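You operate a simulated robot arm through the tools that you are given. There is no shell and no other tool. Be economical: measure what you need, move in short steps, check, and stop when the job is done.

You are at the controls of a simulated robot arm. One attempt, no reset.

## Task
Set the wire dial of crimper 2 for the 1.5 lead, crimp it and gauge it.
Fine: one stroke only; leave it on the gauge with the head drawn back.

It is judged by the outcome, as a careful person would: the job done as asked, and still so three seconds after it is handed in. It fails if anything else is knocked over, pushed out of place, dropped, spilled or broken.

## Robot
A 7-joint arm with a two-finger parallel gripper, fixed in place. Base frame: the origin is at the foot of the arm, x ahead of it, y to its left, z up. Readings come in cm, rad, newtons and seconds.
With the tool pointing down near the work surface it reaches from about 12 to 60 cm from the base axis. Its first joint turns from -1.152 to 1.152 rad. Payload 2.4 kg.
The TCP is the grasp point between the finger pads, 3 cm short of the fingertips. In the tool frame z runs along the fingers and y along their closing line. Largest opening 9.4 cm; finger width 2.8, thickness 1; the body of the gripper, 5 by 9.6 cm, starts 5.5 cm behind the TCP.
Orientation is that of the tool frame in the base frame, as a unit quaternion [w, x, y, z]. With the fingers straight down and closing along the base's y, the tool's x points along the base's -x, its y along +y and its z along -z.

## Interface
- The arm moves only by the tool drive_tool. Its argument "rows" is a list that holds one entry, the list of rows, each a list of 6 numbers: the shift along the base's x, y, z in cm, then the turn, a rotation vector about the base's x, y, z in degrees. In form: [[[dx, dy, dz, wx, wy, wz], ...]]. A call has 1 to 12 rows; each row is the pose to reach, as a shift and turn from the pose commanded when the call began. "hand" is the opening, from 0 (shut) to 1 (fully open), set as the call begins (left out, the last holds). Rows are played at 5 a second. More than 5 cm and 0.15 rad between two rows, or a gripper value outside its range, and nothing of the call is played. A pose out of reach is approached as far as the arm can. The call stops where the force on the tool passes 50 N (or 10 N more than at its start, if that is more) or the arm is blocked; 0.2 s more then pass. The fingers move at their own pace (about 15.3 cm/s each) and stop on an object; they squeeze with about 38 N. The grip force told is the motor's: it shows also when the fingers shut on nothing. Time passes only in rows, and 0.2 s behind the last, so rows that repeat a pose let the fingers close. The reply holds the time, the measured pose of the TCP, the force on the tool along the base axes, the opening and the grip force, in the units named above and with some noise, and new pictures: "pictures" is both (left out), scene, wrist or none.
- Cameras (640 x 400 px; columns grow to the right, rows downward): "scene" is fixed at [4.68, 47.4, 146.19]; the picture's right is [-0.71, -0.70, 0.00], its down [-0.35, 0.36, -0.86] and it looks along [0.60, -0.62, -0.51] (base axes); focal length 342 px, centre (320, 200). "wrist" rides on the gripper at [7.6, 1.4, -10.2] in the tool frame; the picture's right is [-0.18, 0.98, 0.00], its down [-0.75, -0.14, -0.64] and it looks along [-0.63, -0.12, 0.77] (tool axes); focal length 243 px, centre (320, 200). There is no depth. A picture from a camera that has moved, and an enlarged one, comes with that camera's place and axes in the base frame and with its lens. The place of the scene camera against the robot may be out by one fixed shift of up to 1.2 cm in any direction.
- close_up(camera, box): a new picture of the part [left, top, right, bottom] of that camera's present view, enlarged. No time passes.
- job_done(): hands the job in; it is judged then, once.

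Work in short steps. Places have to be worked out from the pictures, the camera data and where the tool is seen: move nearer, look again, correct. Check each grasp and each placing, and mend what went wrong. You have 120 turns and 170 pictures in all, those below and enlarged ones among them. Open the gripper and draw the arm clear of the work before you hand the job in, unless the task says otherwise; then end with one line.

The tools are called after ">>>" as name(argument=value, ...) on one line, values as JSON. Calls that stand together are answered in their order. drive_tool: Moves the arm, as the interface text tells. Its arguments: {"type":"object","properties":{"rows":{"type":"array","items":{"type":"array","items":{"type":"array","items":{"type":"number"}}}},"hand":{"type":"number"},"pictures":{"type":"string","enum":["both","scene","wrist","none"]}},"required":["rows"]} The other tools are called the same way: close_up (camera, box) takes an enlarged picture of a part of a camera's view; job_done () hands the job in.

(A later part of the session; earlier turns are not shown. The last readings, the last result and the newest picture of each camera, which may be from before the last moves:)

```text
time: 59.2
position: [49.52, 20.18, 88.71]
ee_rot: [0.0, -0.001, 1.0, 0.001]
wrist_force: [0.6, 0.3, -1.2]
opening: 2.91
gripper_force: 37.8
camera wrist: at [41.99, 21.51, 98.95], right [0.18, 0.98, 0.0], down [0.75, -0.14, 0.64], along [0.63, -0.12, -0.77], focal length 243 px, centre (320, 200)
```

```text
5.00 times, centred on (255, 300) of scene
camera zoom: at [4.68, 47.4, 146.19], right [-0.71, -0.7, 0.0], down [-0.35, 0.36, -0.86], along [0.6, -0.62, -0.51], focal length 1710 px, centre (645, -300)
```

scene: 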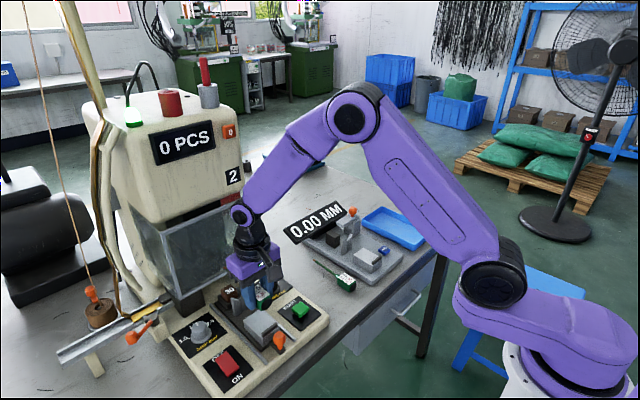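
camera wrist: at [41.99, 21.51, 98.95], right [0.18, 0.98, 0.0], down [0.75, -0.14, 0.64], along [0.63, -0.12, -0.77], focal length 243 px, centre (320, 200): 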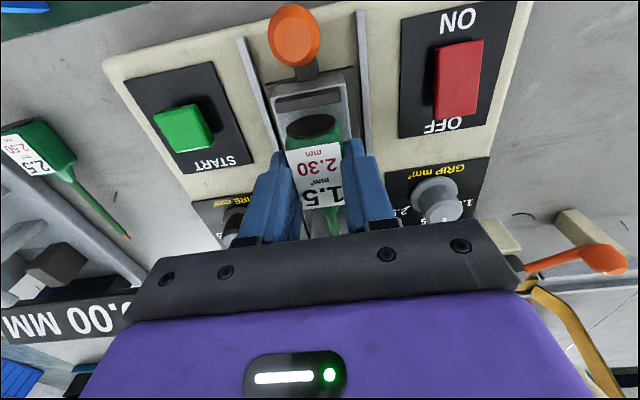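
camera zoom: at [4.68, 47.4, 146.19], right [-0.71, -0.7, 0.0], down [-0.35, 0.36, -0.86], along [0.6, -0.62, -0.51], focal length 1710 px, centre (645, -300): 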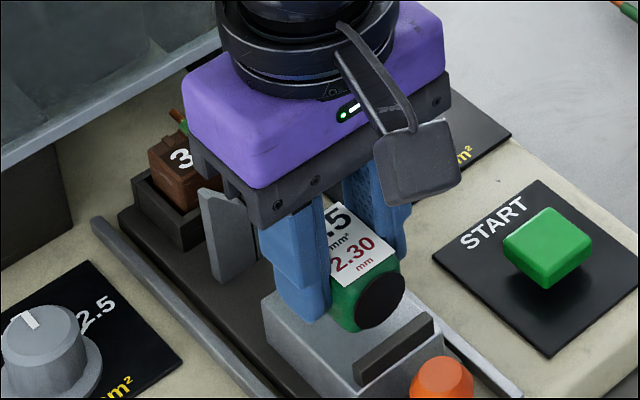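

Opening now reads 2.9 but the lead looks unchanged in the grip. I continue down in small steps to feel the block.

>>> drive_tool(rows=[[[0.1, 0, -0.3, 0, 0, 0], [0.1, 0, -0.6, 0, 0, 0], [0.1, 0, -0.9, 0, 0, 0], [0.1, 0, -0.9, 0, 0, 0]]], pictures="wrist")

>>> close_up(camera="scene", box=[210, 260, 300, 340])

```text
time: 60.2
position: [49.79, 20.34, 87.88]
ee_rot: [0.0, -0.001, 1.0, 0.001]
wrist_force: [0.2, 0.3, -0.6]
opening: 2.89
gripper_force: 37.6
camera wrist: at [42.09, 21.72, 98.12], right [0.18, 0.98, 0.0], down [0.75, -0.14, 0.64], along [0.63, -0.12, -0.77], focal length 243 px, centre (320, 200)
```

wrist: 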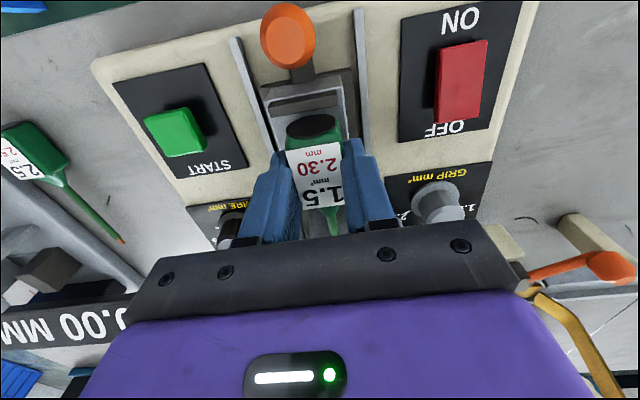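

```text
5.00 times, centred on (255, 300) of scene
camera zoom: at [4.68, 47.4, 146.19], right [-0.71, -0.7, 0.0], down [-0.35, 0.36, -0.86], along [0.6, -0.62, -0.51], focal length 1710 px, centre (645, -300)
```

zoom: 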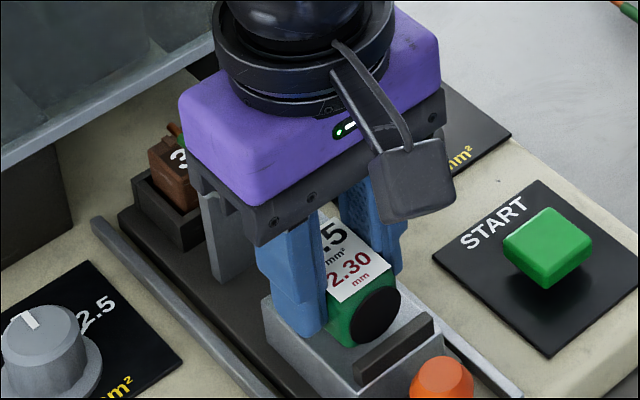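

>>> drive_tool(rows=[[[0, -0.1, -0.25, 0, 0, 0], [0, -0.1, -0.5, 0, 0, 0], [0, -0.1, -0.75, 0, 0, 0], [0, -0.1, -0.75, 0, 0, 0]]], pictures="wrist")

>>> close_up(camera="scene", box=[210, 260, 300, 340])

>>> close_up(camera="wrist", box=[240, 60, 400, 240])

```text
time: 61.2
position: [49.77, 20.28, 87.33]
ee_rot: [-0.001, -0.001, 1.0, 0.001]
wrist_force: [0.2, 0.2, -0.6]
opening: 2.89
gripper_force: 37.8
camera wrist: at [42.15, 21.6, 97.48], right [0.18, 0.98, 0.0], down [0.75, -0.14, 0.64], along [0.63, -0.12, -0.77], focal length 243 px, centre (320, 200)
```

wrist: 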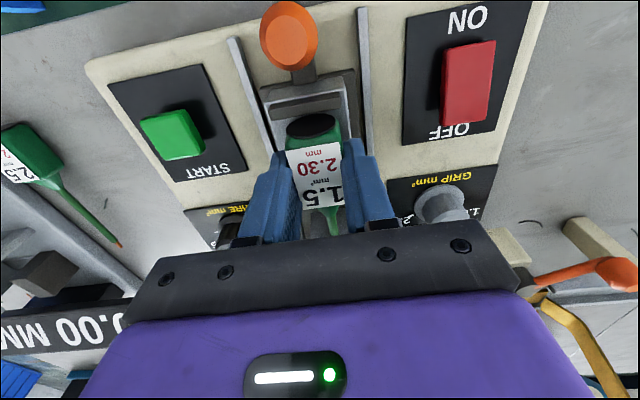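

```text
5.00 times, centred on (255, 300) of scene
camera zoom: at [4.68, 47.4, 146.19], right [-0.71, -0.7, 0.0], down [-0.35, 0.36, -0.86], along [0.6, -0.62, -0.51], focal length 1710 px, centre (645, -300)
```

zoom: 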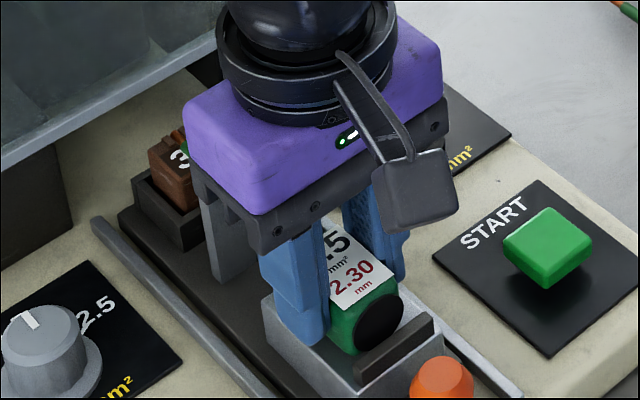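

```text
2.22 times, centred on (320, 150) of wrist
camera zoom: at [42.15, 21.6, 97.48], right [0.18, 0.98, 0.0], down [0.75, -0.14, 0.64], along [0.63, -0.12, -0.77], focal length 539 px, centre (320, 311)
```

zoom: 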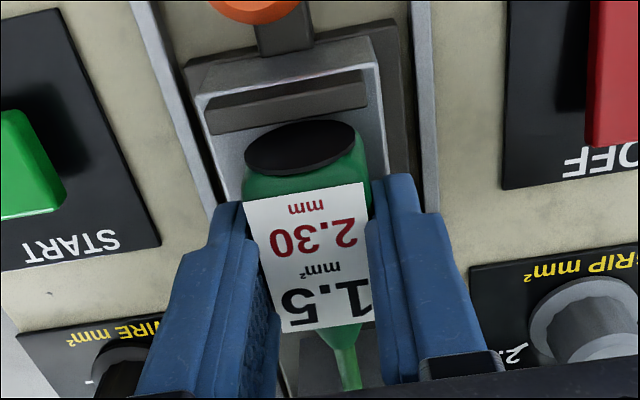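

Aligned laterally; still above the block. Continue down.

>>> drive_tool(rows=[[[0, 0, -0.25, 0, 0, 0], [0, 0, -0.5, 0, 0, 0], [0, 0, -0.75, 0, 0, 0], [0, 0, -1.0, 0, 0, 0], [0, 0, -1.0, 0, 0, 0]]], pictures="wrist")

>>> close_up(camera="scene", box=[210, 260, 300, 340])

>>> close_up(camera="wrist", box=[240, 60, 400, 240])

```text
time: 62.0
position: [50.09, 20.16, 86.9]
ee_rot: [0.006, 0.001, 1.0, 0.004]
wrist_force: [1.3, -2.0, 7.9]
opening: 2.9
gripper_force: 38.1
stopped in row 3: the force on the tool passed its limit (the readings are from after the stop); the commanded pose is now the measured one
camera wrist: at [42.43, 21.47, 97.05], right [0.19, 0.98, 0.01], down [0.75, -0.15, 0.65], along [0.64, -0.12, -0.76], focal length 243 px, centre (320, 200)
```

wrist: 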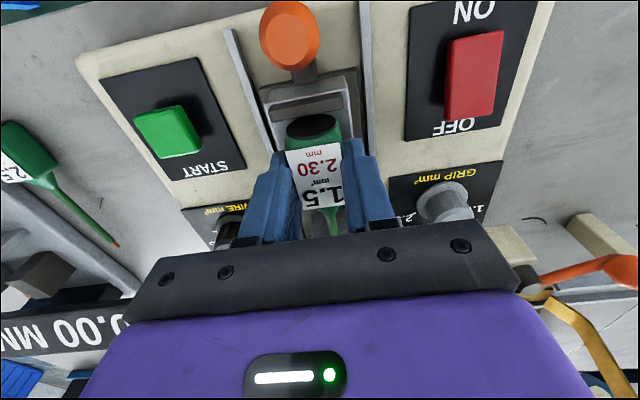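

```text
5.00 times, centred on (255, 300) of scene
camera zoom: at [4.67, 47.39, 146.19], right [-0.71, -0.7, 0.0], down [-0.35, 0.36, -0.86], along [0.6, -0.62, -0.51], focal length 1710 px, centre (645, -300)
```

zoom: 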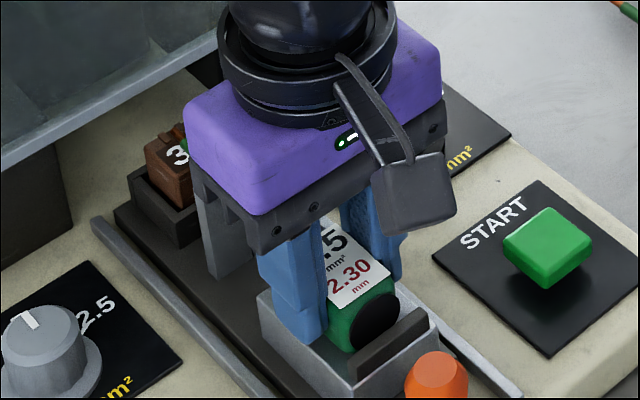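

```text
2.22 times, centred on (320, 150) of wrist
camera zoom: at [42.43, 21.47, 97.05], right [0.19, 0.98, 0.01], down [0.75, -0.15, 0.65], along [0.64, -0.12, -0.76], focal length 539 px, centre (320, 311)
```

zoom: 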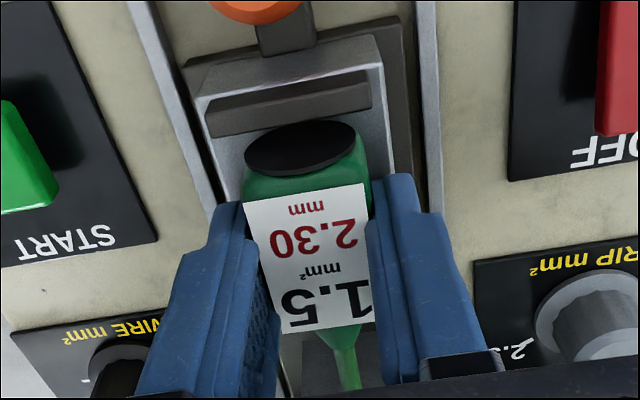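

Contact at TCP z≈86.9 consistent with the handle resting on the block. I release and rise to check seating and the wire in the fork.

>>> drive_tool(rows=[[[0, 0, 0, 0, 0, 0], [0, 0, 0, 0, 0, 0], [0, 0, 0, 0, 0, 0], [0, 0, 2, 0, 0, 0], [0, 0, 5, 0, 0, 0], [-2, 0, 8, 0, 0, 0], [-4, 0, 10, 0, 0, 0], [-4, 0, 10, 0, 0, 0]]], hand=0.48, pictures="both")

>>> close_up(camera="wrist", box=[230, 60, 390, 220])

>>> close_up(camera="scene", box=[200, 260, 300, 360])

```text
time: 63.8
position: [46.06, 19.98, 96.96]
ee_rot: [0.005, 0.001, 1.0, 0.002]
wrist_force: [-0.1, 0.8, 0.4]
opening: 4.49
gripper_force: 0.2
camera wrist: at [38.32, 21.38, 107.15], right [0.19, 0.98, 0.01], down [0.75, -0.15, 0.65], along [0.64, -0.12, -0.76], focal length 243 px, centre (320, 200)
```

scene: 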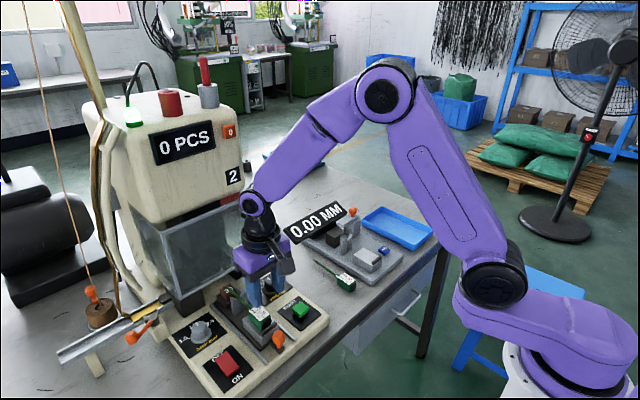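
wrist: 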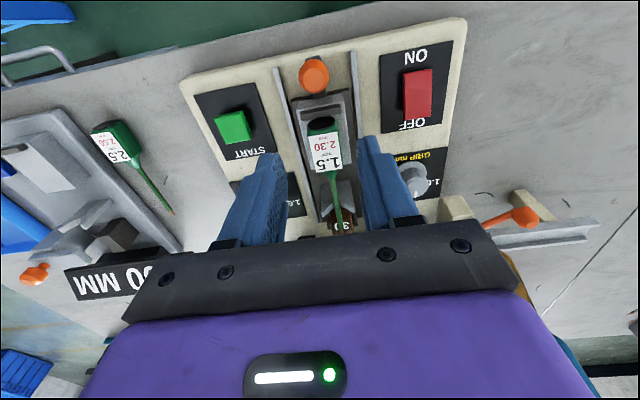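

```text
2.50 times, centred on (310, 140) of wrist
camera zoom: at [38.32, 21.38, 107.15], right [0.19, 0.98, 0.01], down [0.75, -0.15, 0.65], along [0.64, -0.12, -0.76], focal length 606 px, centre (345, 350)
```

zoom: 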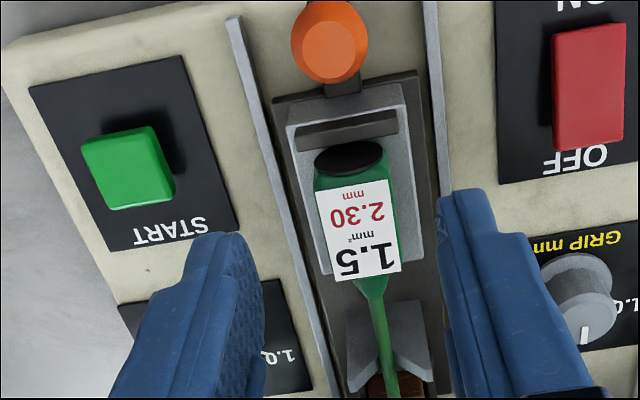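

```text
4.00 times, centred on (250, 310) of scene
camera zoom: at [4.68, 47.4, 146.19], right [-0.71, -0.7, 0.0], down [-0.35, 0.36, -0.86], along [0.6, -0.62, -0.51], focal length 1368 px, centre (600, -240)
```

zoom: 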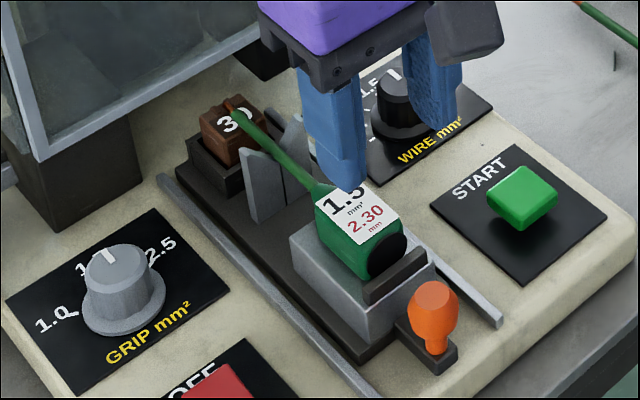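

The lead is seated: handle on the block, wire in the fork, tip over the die. Next is the slide's orange knob, near (43.9, 19.7, 83); I move above it to grip it.

>>> drive_tool(rows=[[[-1, -0.1, -2, 0, 0, 0], [-2.2, -0.2, -4, 0, 0, 0], [-2.2, -0.2, -6, 0, 0, 0], [-2.2, -0.2, -8, 0, 0, 0], [-2.2, -0.2, -8, 0, 0, 0]]], hand=0.55, pictures="both")

>>> close_up(camera="wrist", box=[230, 60, 410, 220])

>>> close_up(camera="scene", box=[200, 270, 310, 370])

```text
time: 65.0
position: [43.73, 19.87, 88.94]
ee_rot: [0.004, 0.001, 1.0, 0.001]
wrist_force: [0.4, 0.3, 0.1]
opening: 5.16
gripper_force: 0.0
camera wrist: at [36.07, 21.22, 99.19], right [0.19, 0.98, 0.01], down [0.75, -0.15, 0.65], along [0.64, -0.12, -0.76], focal length 243 px, centre (320, 200)
```

scene: 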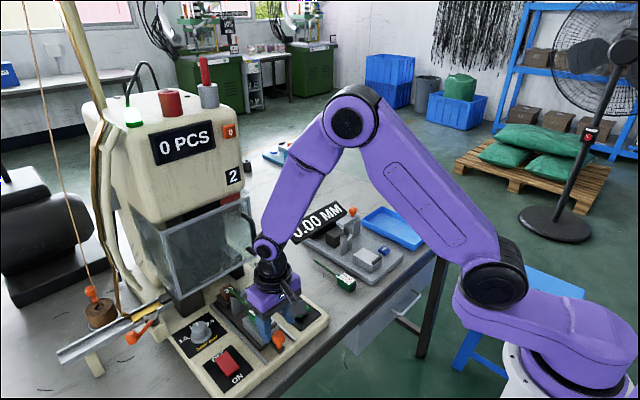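
wrist: 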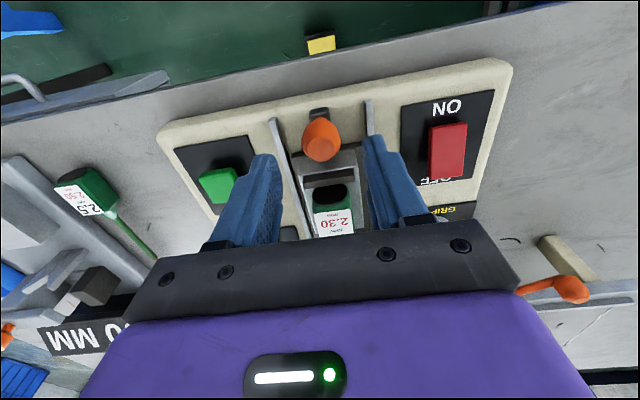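

```text
2.50 times, centred on (320, 140) of wrist
camera zoom: at [36.07, 21.22, 99.19], right [0.19, 0.98, 0.01], down [0.75, -0.15, 0.65], along [0.64, -0.12, -0.76], focal length 606 px, centre (320, 350)
```

zoom: 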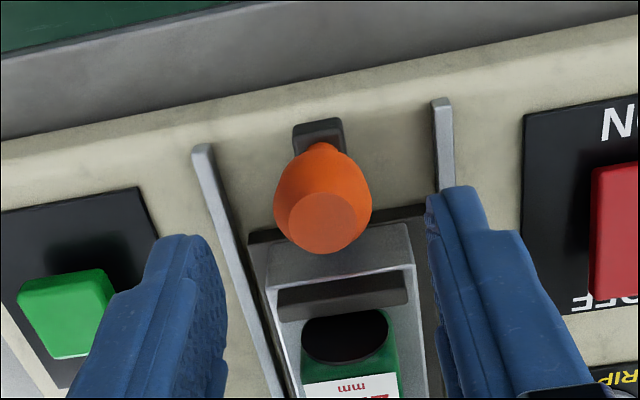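

```text
4.00 times, centred on (255, 320) of scene
camera zoom: at [4.68, 47.4, 146.19], right [-0.71, -0.7, 0.0], down [-0.35, 0.36, -0.86], along [0.6, -0.62, -0.51], focal length 1368 px, centre (580, -280)
```

zoom: 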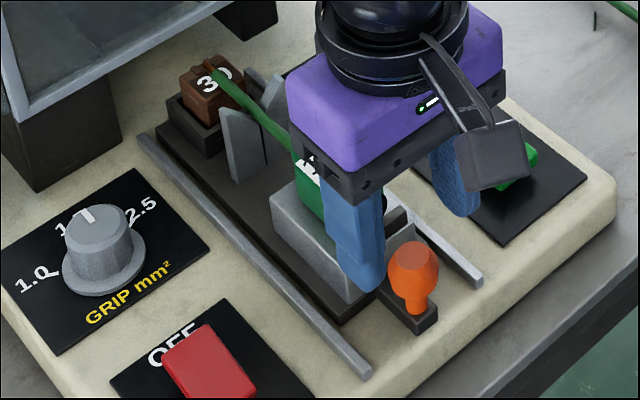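

Ball centre is (43.8, 19.85, 83.2), right under the TCP. I lower 4.2 cm and close on it.

>>> drive_tool(rows=[[[0, 0, -1.5, 0, 0, 0], [0, 0, -3, 0, 0, 0], [0, 0, -4.2, 0, 0, 0], [0, 0, -4.2, 0, 0, 0]]], pictures="none")

>>> drive_tool(rows=[[[0, 0, 0, 0, 0, 0], [0, 0, 0, 0, 0, 0], [0, 0, 0, 0, 0, 0]]], hand=0, pictures="wrist")

```text
time: 66.0
position: [43.82, 20.01, 84.77]
ee_rot: [0.004, 0.001, 1.0, 0.002]
wrist_force: [-0.3, 0.0, 0.1]
opening: 5.17
gripper_force: 0.1
```

```text
time: 66.8
position: [43.79, 20.08, 84.79]
ee_rot: [0.005, 0.001, 1.0, 0.003]
wrist_force: [0.5, -2.0, -4.0]
opening: 2.56
gripper_force: 45.5
camera wrist: at [36.07, 21.33, 94.91], right [0.19, 0.98, 0.01], down [0.75, -0.15, 0.65], along [0.64, -0.12, -0.76], focal length 243 px, centre (320, 200)
```

wrist: 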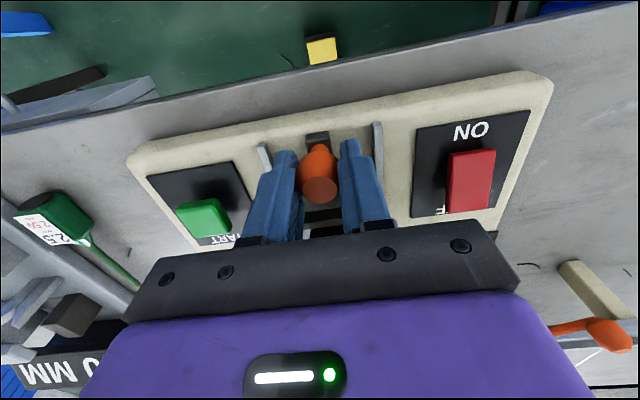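

Knob gripped. I push the slide in 5 cm, gently.

>>> drive_tool(rows=[[[0.8, 0, 0, 0, 0, 0], [1.6, 0, 0, 0, 0, 0], [2.4, 0, 0, 0, 0, 0], [3.2, 0, 0, 0, 0, 0], [4, 0, 0, 0, 0, 0], [5, 0, 0, 0, 0, 0], [5, 0, 0, 0, 0, 0]]], pictures="both")

>>> close_up(camera="scene", box=[150, 200, 310, 360])

```text
time: 68.4
position: [48.96, 19.99, 84.68]
ee_rot: [0.006, -0.001, 1.0, 0.004]
wrist_force: [-0.3, 7.8, 29.1]
opening: 2.58
gripper_force: 45.2
camera wrist: at [41.17, 21.29, 94.85], right [0.18, 0.98, 0.01], down [0.75, -0.15, 0.65], along [0.64, -0.11, -0.76], focal length 243 px, centre (320, 200)
```

scene: 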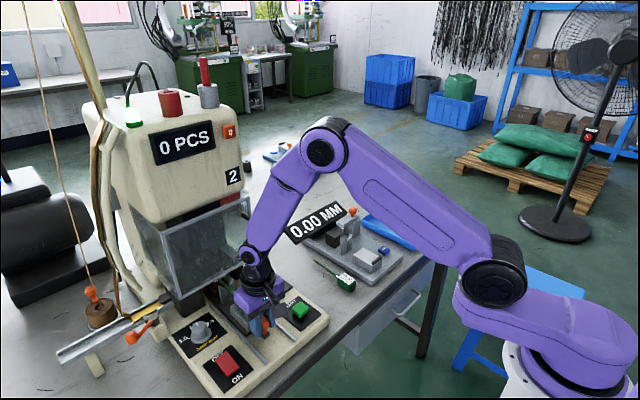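
wrist: 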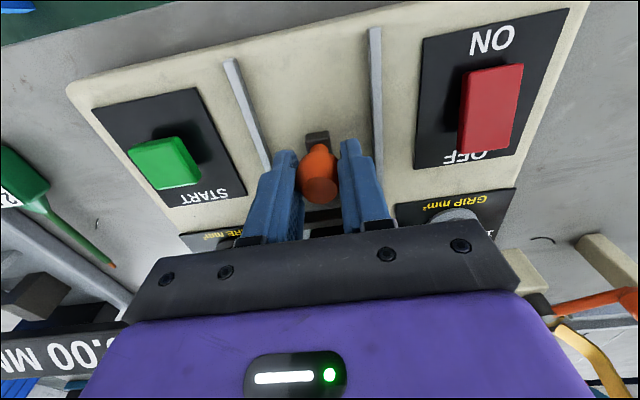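

```text
2.50 times, centred on (230, 280) of scene
camera zoom: at [4.63, 47.4, 146.19], right [-0.71, -0.7, 0.0], down [-0.35, 0.36, -0.86], along [0.6, -0.62, -0.51], focal length 855 px, centre (545, 0)
```

zoom: 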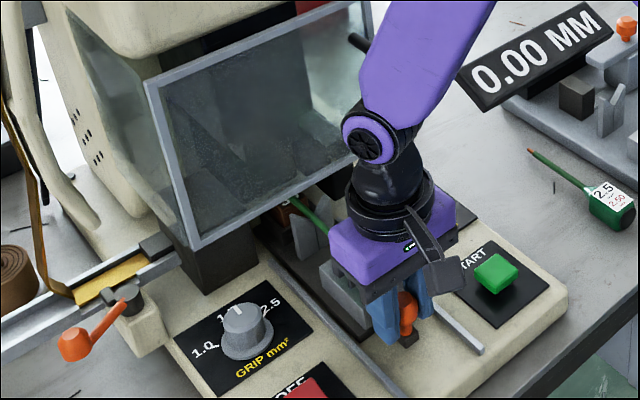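

The slide moves. There's an upward load on the tool, so I ease up slightly and continue.

>>> drive_tool(rows=[[[0, 0.1, 0.15, 0, 0, 0], [0.8, 0.12, 0.15, 0, 0, 0], [1.6, 0.13, 0.15, 0, 0, 0], [2.4, 0.15, 0.15, 0, 0, 0], [3.2, 0.17, 0.15, 0, 0, 0], [3.2, 0.17, 0.15, 0, 0, 0]]], pictures="both")

>>> close_up(camera="scene", box=[150, 200, 310, 360])

```text
time: 69.8
position: [51.99, 19.99, 84.72]
ee_rot: [0.003, 0.0, 1.0, 0.001]
wrist_force: [0.3, 10.9, -18.9]
opening: 2.59
gripper_force: 44.2
camera wrist: at [44.35, 21.33, 94.9], right [0.19, 0.98, 0.0], down [0.75, -0.14, 0.64], along [0.63, -0.12, -0.76], focal length 243 px, centre (320, 200)
```

scene: 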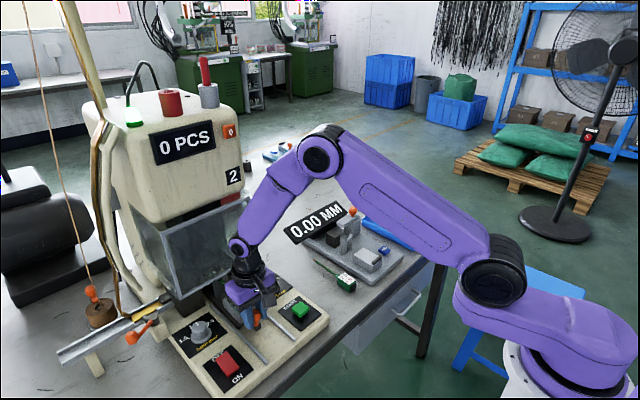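
wrist: 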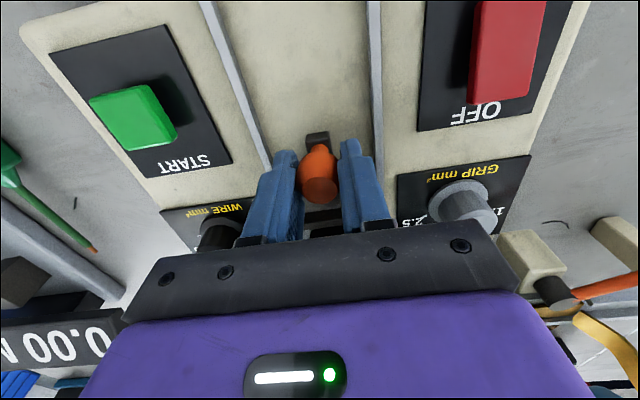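

```text
2.50 times, centred on (230, 280) of scene
camera zoom: at [4.71, 47.44, 146.17], right [-0.71, -0.7, 0.0], down [-0.35, 0.36, -0.86], along [0.6, -0.62, -0.51], focal length 855 px, centre (545, 0)
```

zoom: 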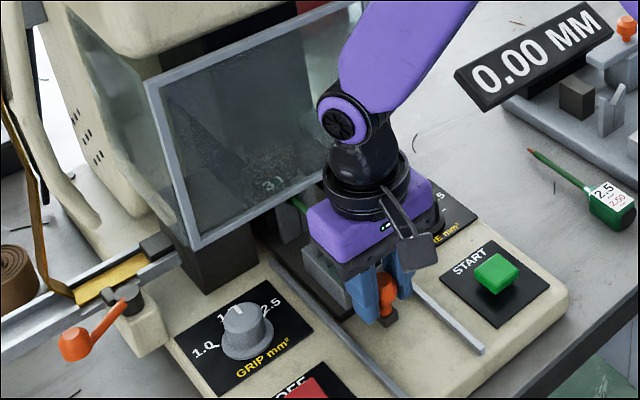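

>>> drive_tool(rows=[[[0, 0.1, -0.07, 0, 0, 0], [0.8, 0.12, -0.07, 0, 0, 0], [1.6, 0.14, -0.07, 0, 0, 0], [2.4, 0.16, -0.07, 0, 0, 0], [3.2, 0.18, -0.07, 0, 0, 0], [3.2, 0.18, -0.07, 0, 0, 0]]], pictures="scene")

>>> close_up(camera="scene", box=[150, 200, 310, 360])

```text
time: 70.5
position: [52.4, 20.01, 84.62]
ee_rot: [-0.011, 0.002, 1.0, -0.002]
wrist_force: [-7.7, -2.4, 14.8]
opening: 2.59
gripper_force: 45.2
stopped in row 3: the force on the tool passed its limit (the readings are from after the stop); the commanded pose is now the measured one
```

scene: 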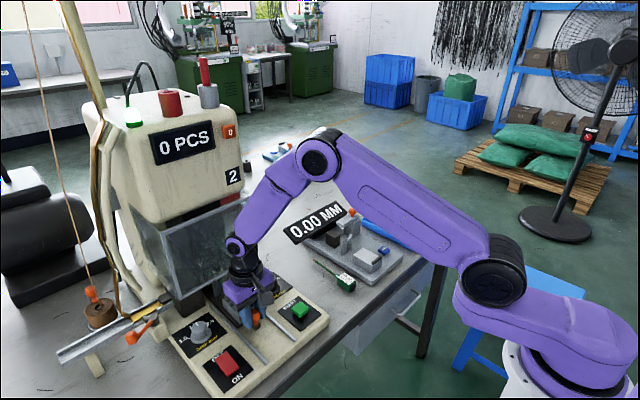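

```text
2.50 times, centred on (230, 280) of scene
camera zoom: at [4.64, 47.39, 146.2], right [-0.71, -0.7, 0.0], down [-0.35, 0.36, -0.86], along [0.6, -0.62, -0.51], focal length 855 px, centre (545, 0)
```

zoom: 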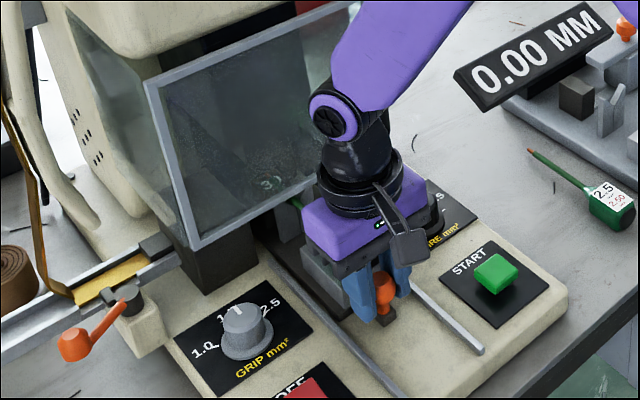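

The push stopped after about 8.6 cm – likely the end stop. I release the knob, rise and look whether the slide is fully in.

>>> drive_tool(rows=[[[0, 0, 0, 0, 0, 0], [0, 0, 0, 0, 0, 0], [0, 0, 2, 0, 0, 0], [-1, 0, 5, 0, 0, 0], [-4, 0, 7, 0, 0, 0], [-8, 0, 8, 0, 0, 0], [-11, 0, 8, 0, 0, 0], [-11, 0, 8, 0, 0, 0]]], hand=0.55, pictures="both")

>>> close_up(camera="scene", box=[170, 220, 290, 340])

>>> close_up(camera="wrist", box=[240, 90, 400, 220])

```text
time: 72.3
position: [41.3, 19.97, 92.43]
ee_rot: [-0.008, 0.002, 1.0, -0.002]
wrist_force: [0.4, 0.3, 0.2]
opening: 5.17
gripper_force: 0.0
camera wrist: at [33.82, 21.32, 102.76], right [0.19, 0.98, -0.01], down [0.76, -0.14, 0.63], along [0.62, -0.12, -0.78], focal length 243 px, centre (320, 200)
```

scene: 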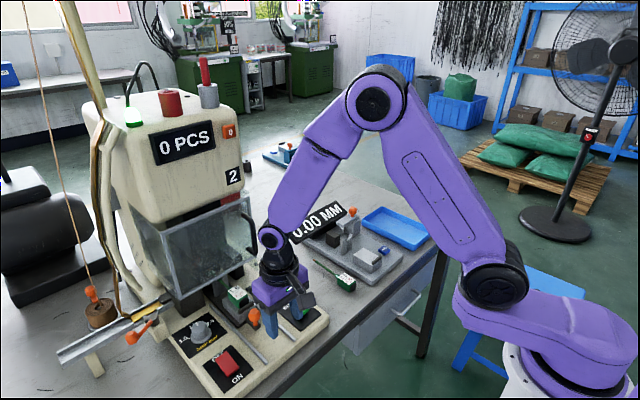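
wrist: 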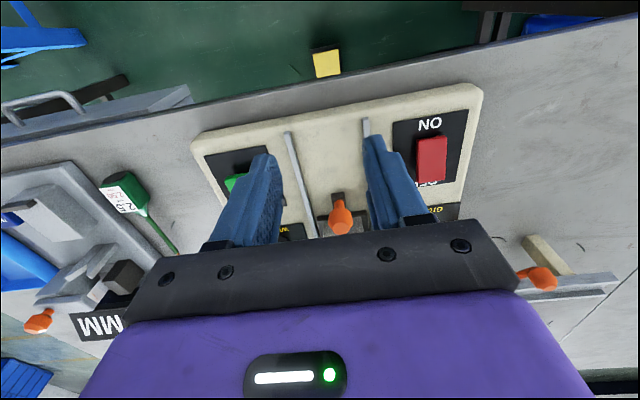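

```text
3.33 times, centred on (230, 280) of scene
camera zoom: at [4.68, 47.4, 146.19], right [-0.71, -0.7, 0.0], down [-0.35, 0.36, -0.86], along [0.6, -0.62, -0.51], focal length 1140 px, centre (620, -67)
```

zoom: 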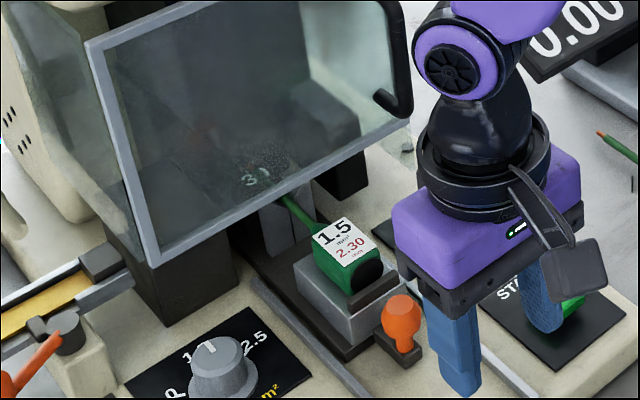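

```text
3.08 times, centred on (320, 155) of wrist
camera zoom: at [33.82, 21.32, 102.76], right [0.19, 0.98, -0.01], down [0.76, -0.14, 0.63], along [0.62, -0.12, -0.78], focal length 746 px, centre (320, 338)
```

zoom: 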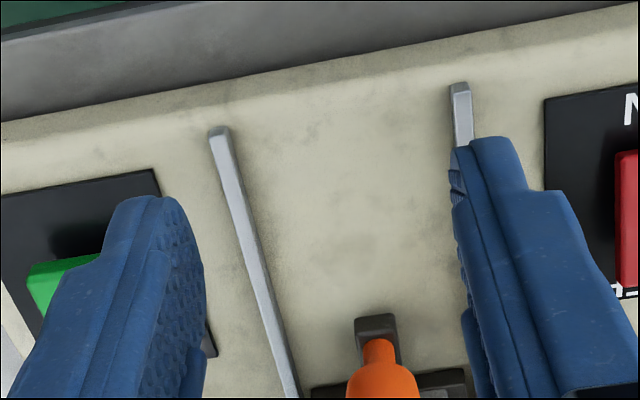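

I want to see from lower down whether the slide is against its stop and not against the guard; modest 20° tilt.

>>> drive_tool(rows=[[[1, 0, 0, 0, -5, 0], [2, 0, -0.5, 0, -10, 0], [3, 0, -1, 0, -15, 0], [4, 0, -1.5, 0, -20, 0], [4, 0, -1.5, 0, -20, 0]]], hand=1, pictures="wrist")

>>> close_up(camera="wrist", box=[230, 80, 430, 220])

```text
time: 73.5
position: [45.32, 19.97, 90.97]
ee_rot: [0.166, 0.002, 0.986, -0.001]
wrist_force: [0.1, 0.7, -0.1]
opening: 9.42
gripper_force: 0.1
camera wrist: at [34.83, 21.44, 98.06], right [0.18, 0.98, 0.06], down [0.5, -0.14, 0.85], along [0.85, -0.12, -0.52], focal length 243 px, centre (320, 200)
```

wrist: 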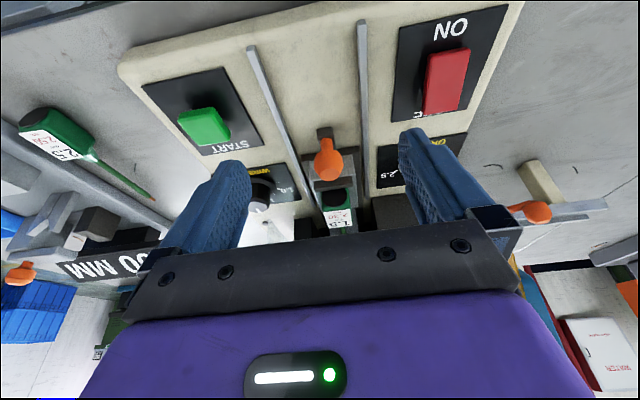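

```text
2.86 times, centred on (330, 150) of wrist
camera zoom: at [34.83, 21.44, 98.06], right [0.18, 0.98, 0.06], down [0.5, -0.14, 0.85], along [0.85, -0.12, -0.52], focal length 693 px, centre (291, 343)
```

zoom: 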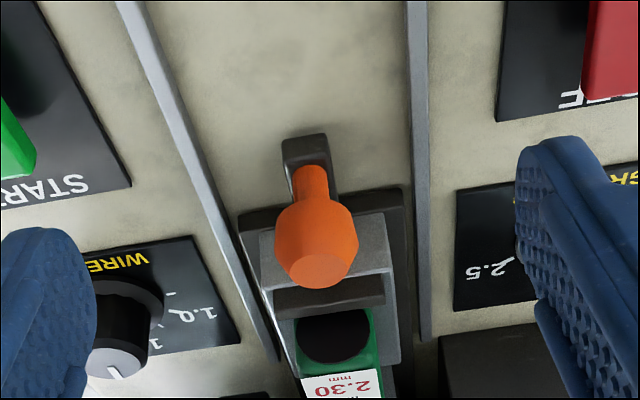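

The fork disappears behind the guard frame, so the slide is inside at its stop. START top triangulates to (47.65, 10.03, 81.3). I straighten the tool, close the fingers, and go above it.

>>> drive_tool(rows=[[[0, 0, 1, 0, 6, 0], [0, 0, 2, 0, 12, 0], [0, -1, 3, 0, 19, 0], [0.5, -5, 3, 0, 19.2, 0], [1.5, -8, 1, 0, 19.2, 0], [2.33, -9.94, -1, 0, 19.2, 0], [2.33, -9.94, -3, 0, 19.2, 0], [2.33, -9.94, -3, 0, 19.2, 0]]], hand=0, pictures="both")

>>> close_up(camera="wrist", box=[230, 60, 430, 210])

>>> close_up(camera="scene", box=[170, 220, 330, 360])

```text
time: 75.3
position: [47.97, 10.27, 87.91]
ee_rot: [-0.001, 0.002, 1.0, -0.002]
wrist_force: [0.7, -0.2, 0.0]
opening: 0.0
gripper_force: 33.3
out of reach, approached as far as the arm can: row 1
camera wrist: at [40.29, 11.74, 98.18], right [0.19, 0.98, 0.0], down [0.75, -0.14, 0.64], along [0.63, -0.12, -0.77], focal length 243 px, centre (320, 200)
```

scene: 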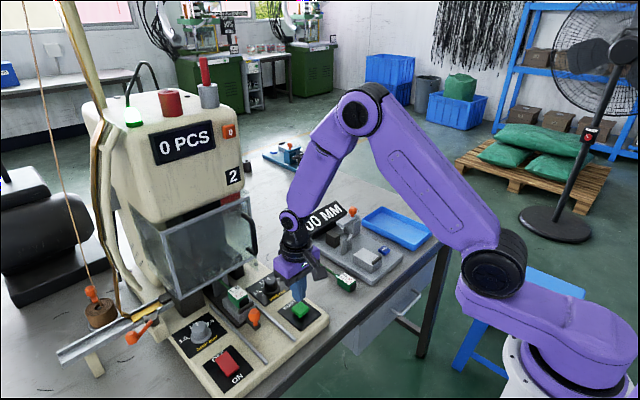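
wrist: 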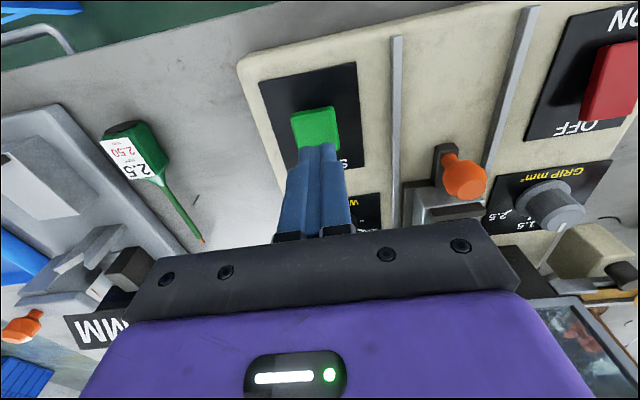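

```text
2.67 times, centred on (330, 135) of wrist
camera zoom: at [40.29, 11.74, 98.18], right [0.19, 0.98, 0.0], down [0.75, -0.14, 0.64], along [0.63, -0.12, -0.77], focal length 647 px, centre (293, 373)
```

zoom: 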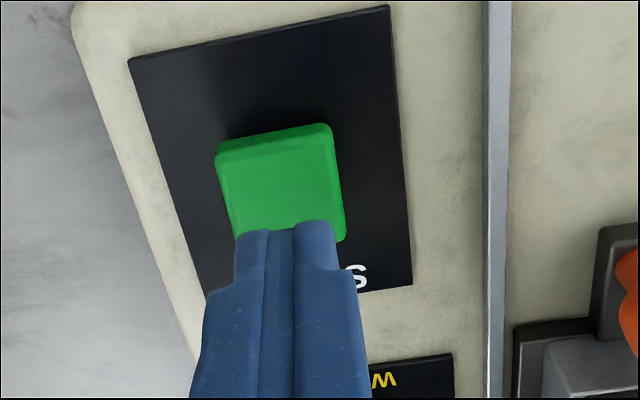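

```text
2.86 times, centred on (250, 290) of scene
camera zoom: at [4.68, 47.4, 146.19], right [-0.71, -0.7, 0.0], down [-0.35, 0.36, -0.86], along [0.6, -0.62, -0.51], focal length 977 px, centre (520, -57)
```

zoom: 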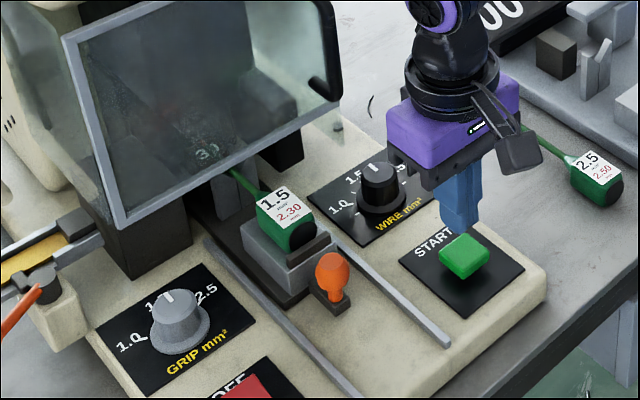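

Button centre (47.4, 10.05, 81.3). I align, and press once: down about 4.3 cm and straight back up.

>>> drive_tool(rows=[[[-0.5, -0.2, -1.5, 0, 0, 0], [-0.5, -0.2, -2.9, 0, 0, 0], [-0.5, -0.2, -3.5, 0, 0, 0], [-0.5, -0.2, -3.9, 0, 0, 0], [-0.5, -0.2, -4.3, 0, 0, 0], [-0.5, -0.2, -3, 0, 0, 0], [-0.5, -0.2, -1, 0, 0, 0], [-0.5, -0.2, 0, 0, 0, 0], [-0.5, -0.2, 0, 0, 0, 0]]], pictures="both")

>>> close_up(camera="scene", box=[110, 90, 310, 340])

```text
time: 77.3
position: [47.22, 9.9, 88.05]
ee_rot: [0.0, 0.001, 1.0, -0.001]
wrist_force: [0.1, 0.2, -0.1]
opening: 0.02
gripper_force: 33.1
camera wrist: at [39.6, 11.28, 98.31], right [0.19, 0.98, 0.0], down [0.75, -0.14, 0.64], along [0.63, -0.12, -0.77], focal length 243 px, centre (320, 200)
```

scene: 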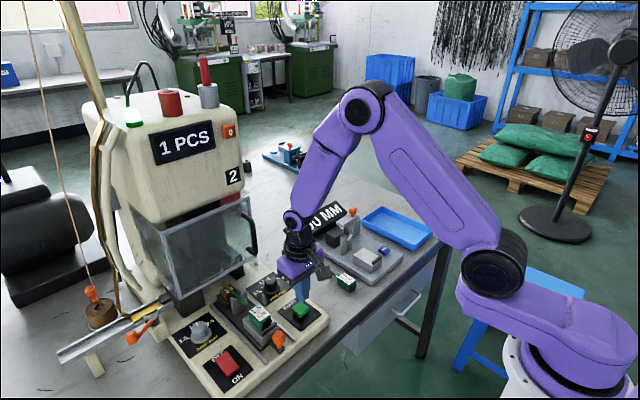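
wrist: 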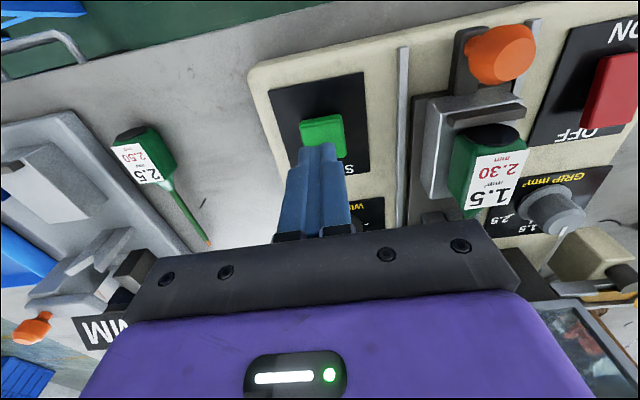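

```text
1.60 times, centred on (210, 215) of scene
camera zoom: at [4.68, 47.4, 146.19], right [-0.71, -0.7, 0.0], down [-0.35, 0.36, -0.86], along [0.6, -0.62, -0.51], focal length 547 px, centre (496, 176)
```

zoom: 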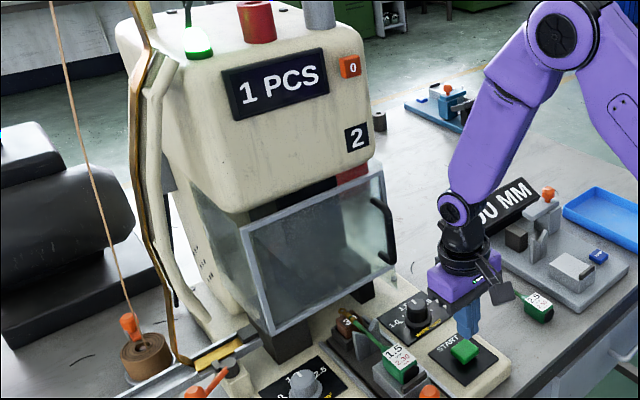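

The counter shows 1 PCS and the slide came back by itself. I look at the crimped tip and the seating.

>>> close_up(camera="scene", box=[200, 270, 300, 350])

>>> drive_tool(rows=[[[-1, 3, 3, 0, 0, 0], [-2, 6, 6, 0, 0, 0], [-3, 9, 9, 0, 0, 0], [-3, 10, 10, 0, 0, 0], [-3, 10, 10, 0, 0, 0]]], hand=0.5, pictures="wrist")

>>> close_up(camera="wrist", box=[240, 70, 400, 230])

```text
5.00 times, centred on (250, 310) of scene
camera zoom: at [4.68, 47.4, 146.19], right [-0.71, -0.7, 0.0], down [-0.35, 0.36, -0.86], along [0.6, -0.62, -0.51], focal length 1710 px, centre (670, -350)
```

zoom: 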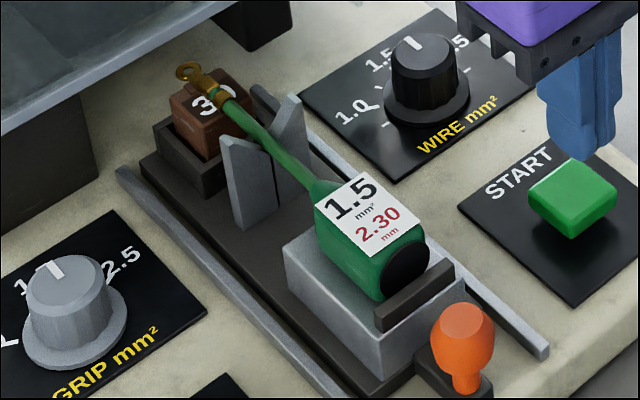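

```text
time: 78.5
position: [44.14, 19.78, 97.98]
ee_rot: [0.0, 0.001, 1.0, -0.002]
wrist_force: [-1.4, -0.1, 0.0]
opening: 4.7
gripper_force: 0.1
camera wrist: at [36.51, 21.24, 108.19], right [0.19, 0.98, 0.0], down [0.75, -0.14, 0.64], along [0.63, -0.12, -0.77], focal length 243 px, centre (320, 200)
```

wrist: 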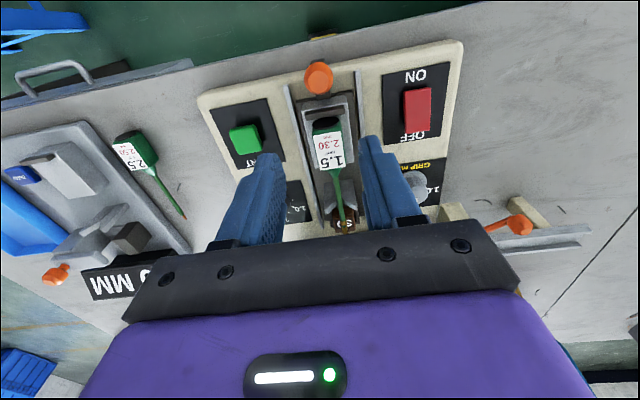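

```text
2.50 times, centred on (320, 150) of wrist
camera zoom: at [36.51, 21.24, 108.19], right [0.19, 0.98, 0.0], down [0.75, -0.14, 0.64], along [0.63, -0.12, -0.77], focal length 606 px, centre (320, 325)
```

zoom: 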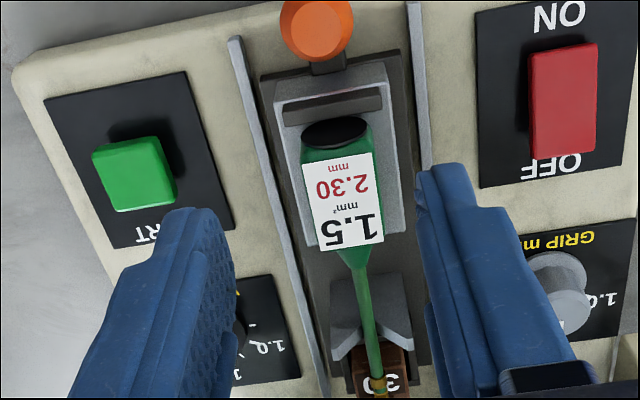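

Ring terminal crimped on. Label centre is now (48.6, 19.87, ~85.8). I descend over the handle.

>>> drive_tool(rows=[[[2, 0.05, -2, 0, 0, 0], [4.4, 0.1, -4, 0, 0, 0], [4.5, 0.1, -6, 0, 0, 0], [4.5, 0.1, -8, 0, 0, 0], [4.5, 0.1, -8, 0, 0, 0]]], pictures="wrist")

>>> close_up(camera="wrist", box=[240, 70, 400, 230])

```text
time: 79.7
position: [48.8, 19.76, 89.97]
ee_rot: [-0.001, 0.002, 1.0, -0.002]
wrist_force: [0.7, -0.6, 0.4]
opening: 4.66
gripper_force: 0.1
camera wrist: at [41.19, 21.18, 100.13], right [0.19, 0.98, 0.0], down [0.75, -0.14, 0.64], along [0.63, -0.12, -0.77], focal length 243 px, centre (320, 200)
```

wrist: 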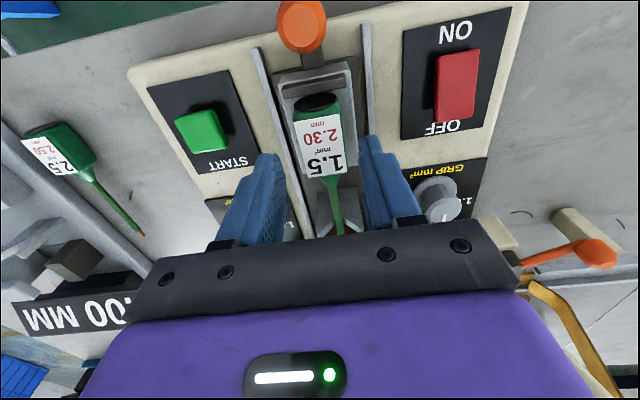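

```text
2.50 times, centred on (320, 150) of wrist
camera zoom: at [41.19, 21.18, 100.13], right [0.19, 0.98, 0.0], down [0.75, -0.14, 0.64], along [0.63, -0.12, -0.77], focal length 606 px, centre (320, 325)
```

zoom: 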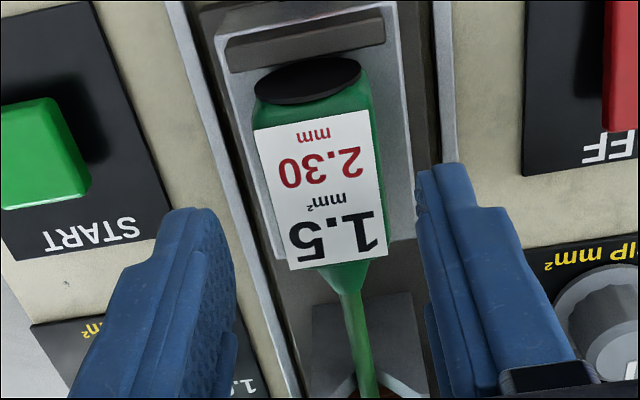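

Centred. Down 3 cm, then close.

>>> drive_tool(rows=[[[-0.25, 0, -1, 0, 0, 0], [-0.25, 0, -2, 0, 0, 0], [-0.25, 0, -2.6, 0, 0, 0], [-0.25, 0, -3, 0, 0, 0], [-0.25, 0, -3, 0, 0, 0]]], pictures="none")

>>> drive_tool(rows=[[[0, 0, 0, 0, 0, 0], [0, 0, 0, 0, 0, 0], [0, 0, 0, 0, 0, 0]]], hand=0, pictures="none")

>>> drive_tool(rows=[[[0, 0, 1, 0, 0, 0], [0, 0, 3, 0, 0, 0], [0, 0, 6, 0, 0, 0], [-2, 0, 8, 0, 0, 0], [-5, 0, 9, 0, 0, 0], [-7, 0, 9, 0, 0, 0], [-7, 0, 9, 0, 0, 0]]], pictures="both")

>>> close_up(camera="scene", box=[200, 210, 320, 350])

```text
time: 80.9
position: [48.36, 19.84, 87.14]
ee_rot: [-0.001, 0.002, 1.0, -0.002]
wrist_force: [1.1, 0.2, -1.0]
opening: 4.69
gripper_force: 0.1
```

```text
time: 81.7
position: [48.36, 19.88, 87.09]
ee_rot: [-0.002, 0.001, 1.0, -0.002]
wrist_force: [0.9, 2.8, 0.6]
opening: 2.87
gripper_force: 37.7
```

```text
time: 83.3
position: [41.4, 20.17, 96.29]
ee_rot: [-0.001, 0.002, 1.0, -0.002]
wrist_force: [-0.6, 0.2, 0.0]
opening: 2.91
gripper_force: 37.3
camera wrist: at [33.78, 21.56, 106.52], right [0.19, 0.98, 0.0], down [0.75, -0.14, 0.64], along [0.63, -0.12, -0.77], focal length 243 px, centre (320, 200)
```

scene: 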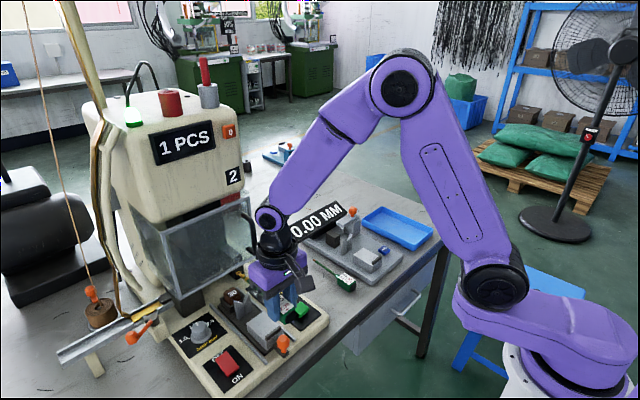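
wrist: 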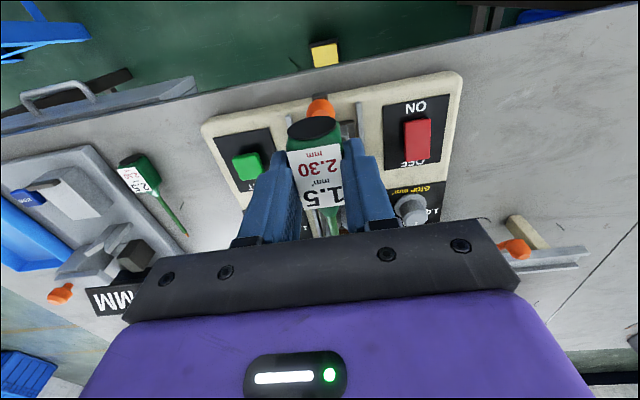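

```text
2.86 times, centred on (260, 280) of scene
camera zoom: at [4.68, 47.4, 146.19], right [-0.71, -0.7, 0.0], down [-0.35, 0.36, -0.86], along [0.6, -0.62, -0.51], focal length 977 px, centre (491, -29)
```

zoom: 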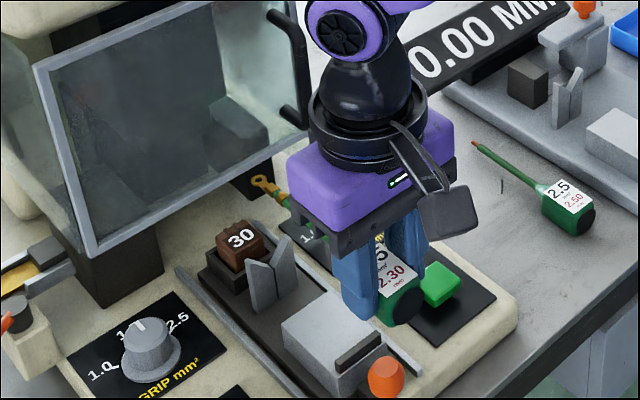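

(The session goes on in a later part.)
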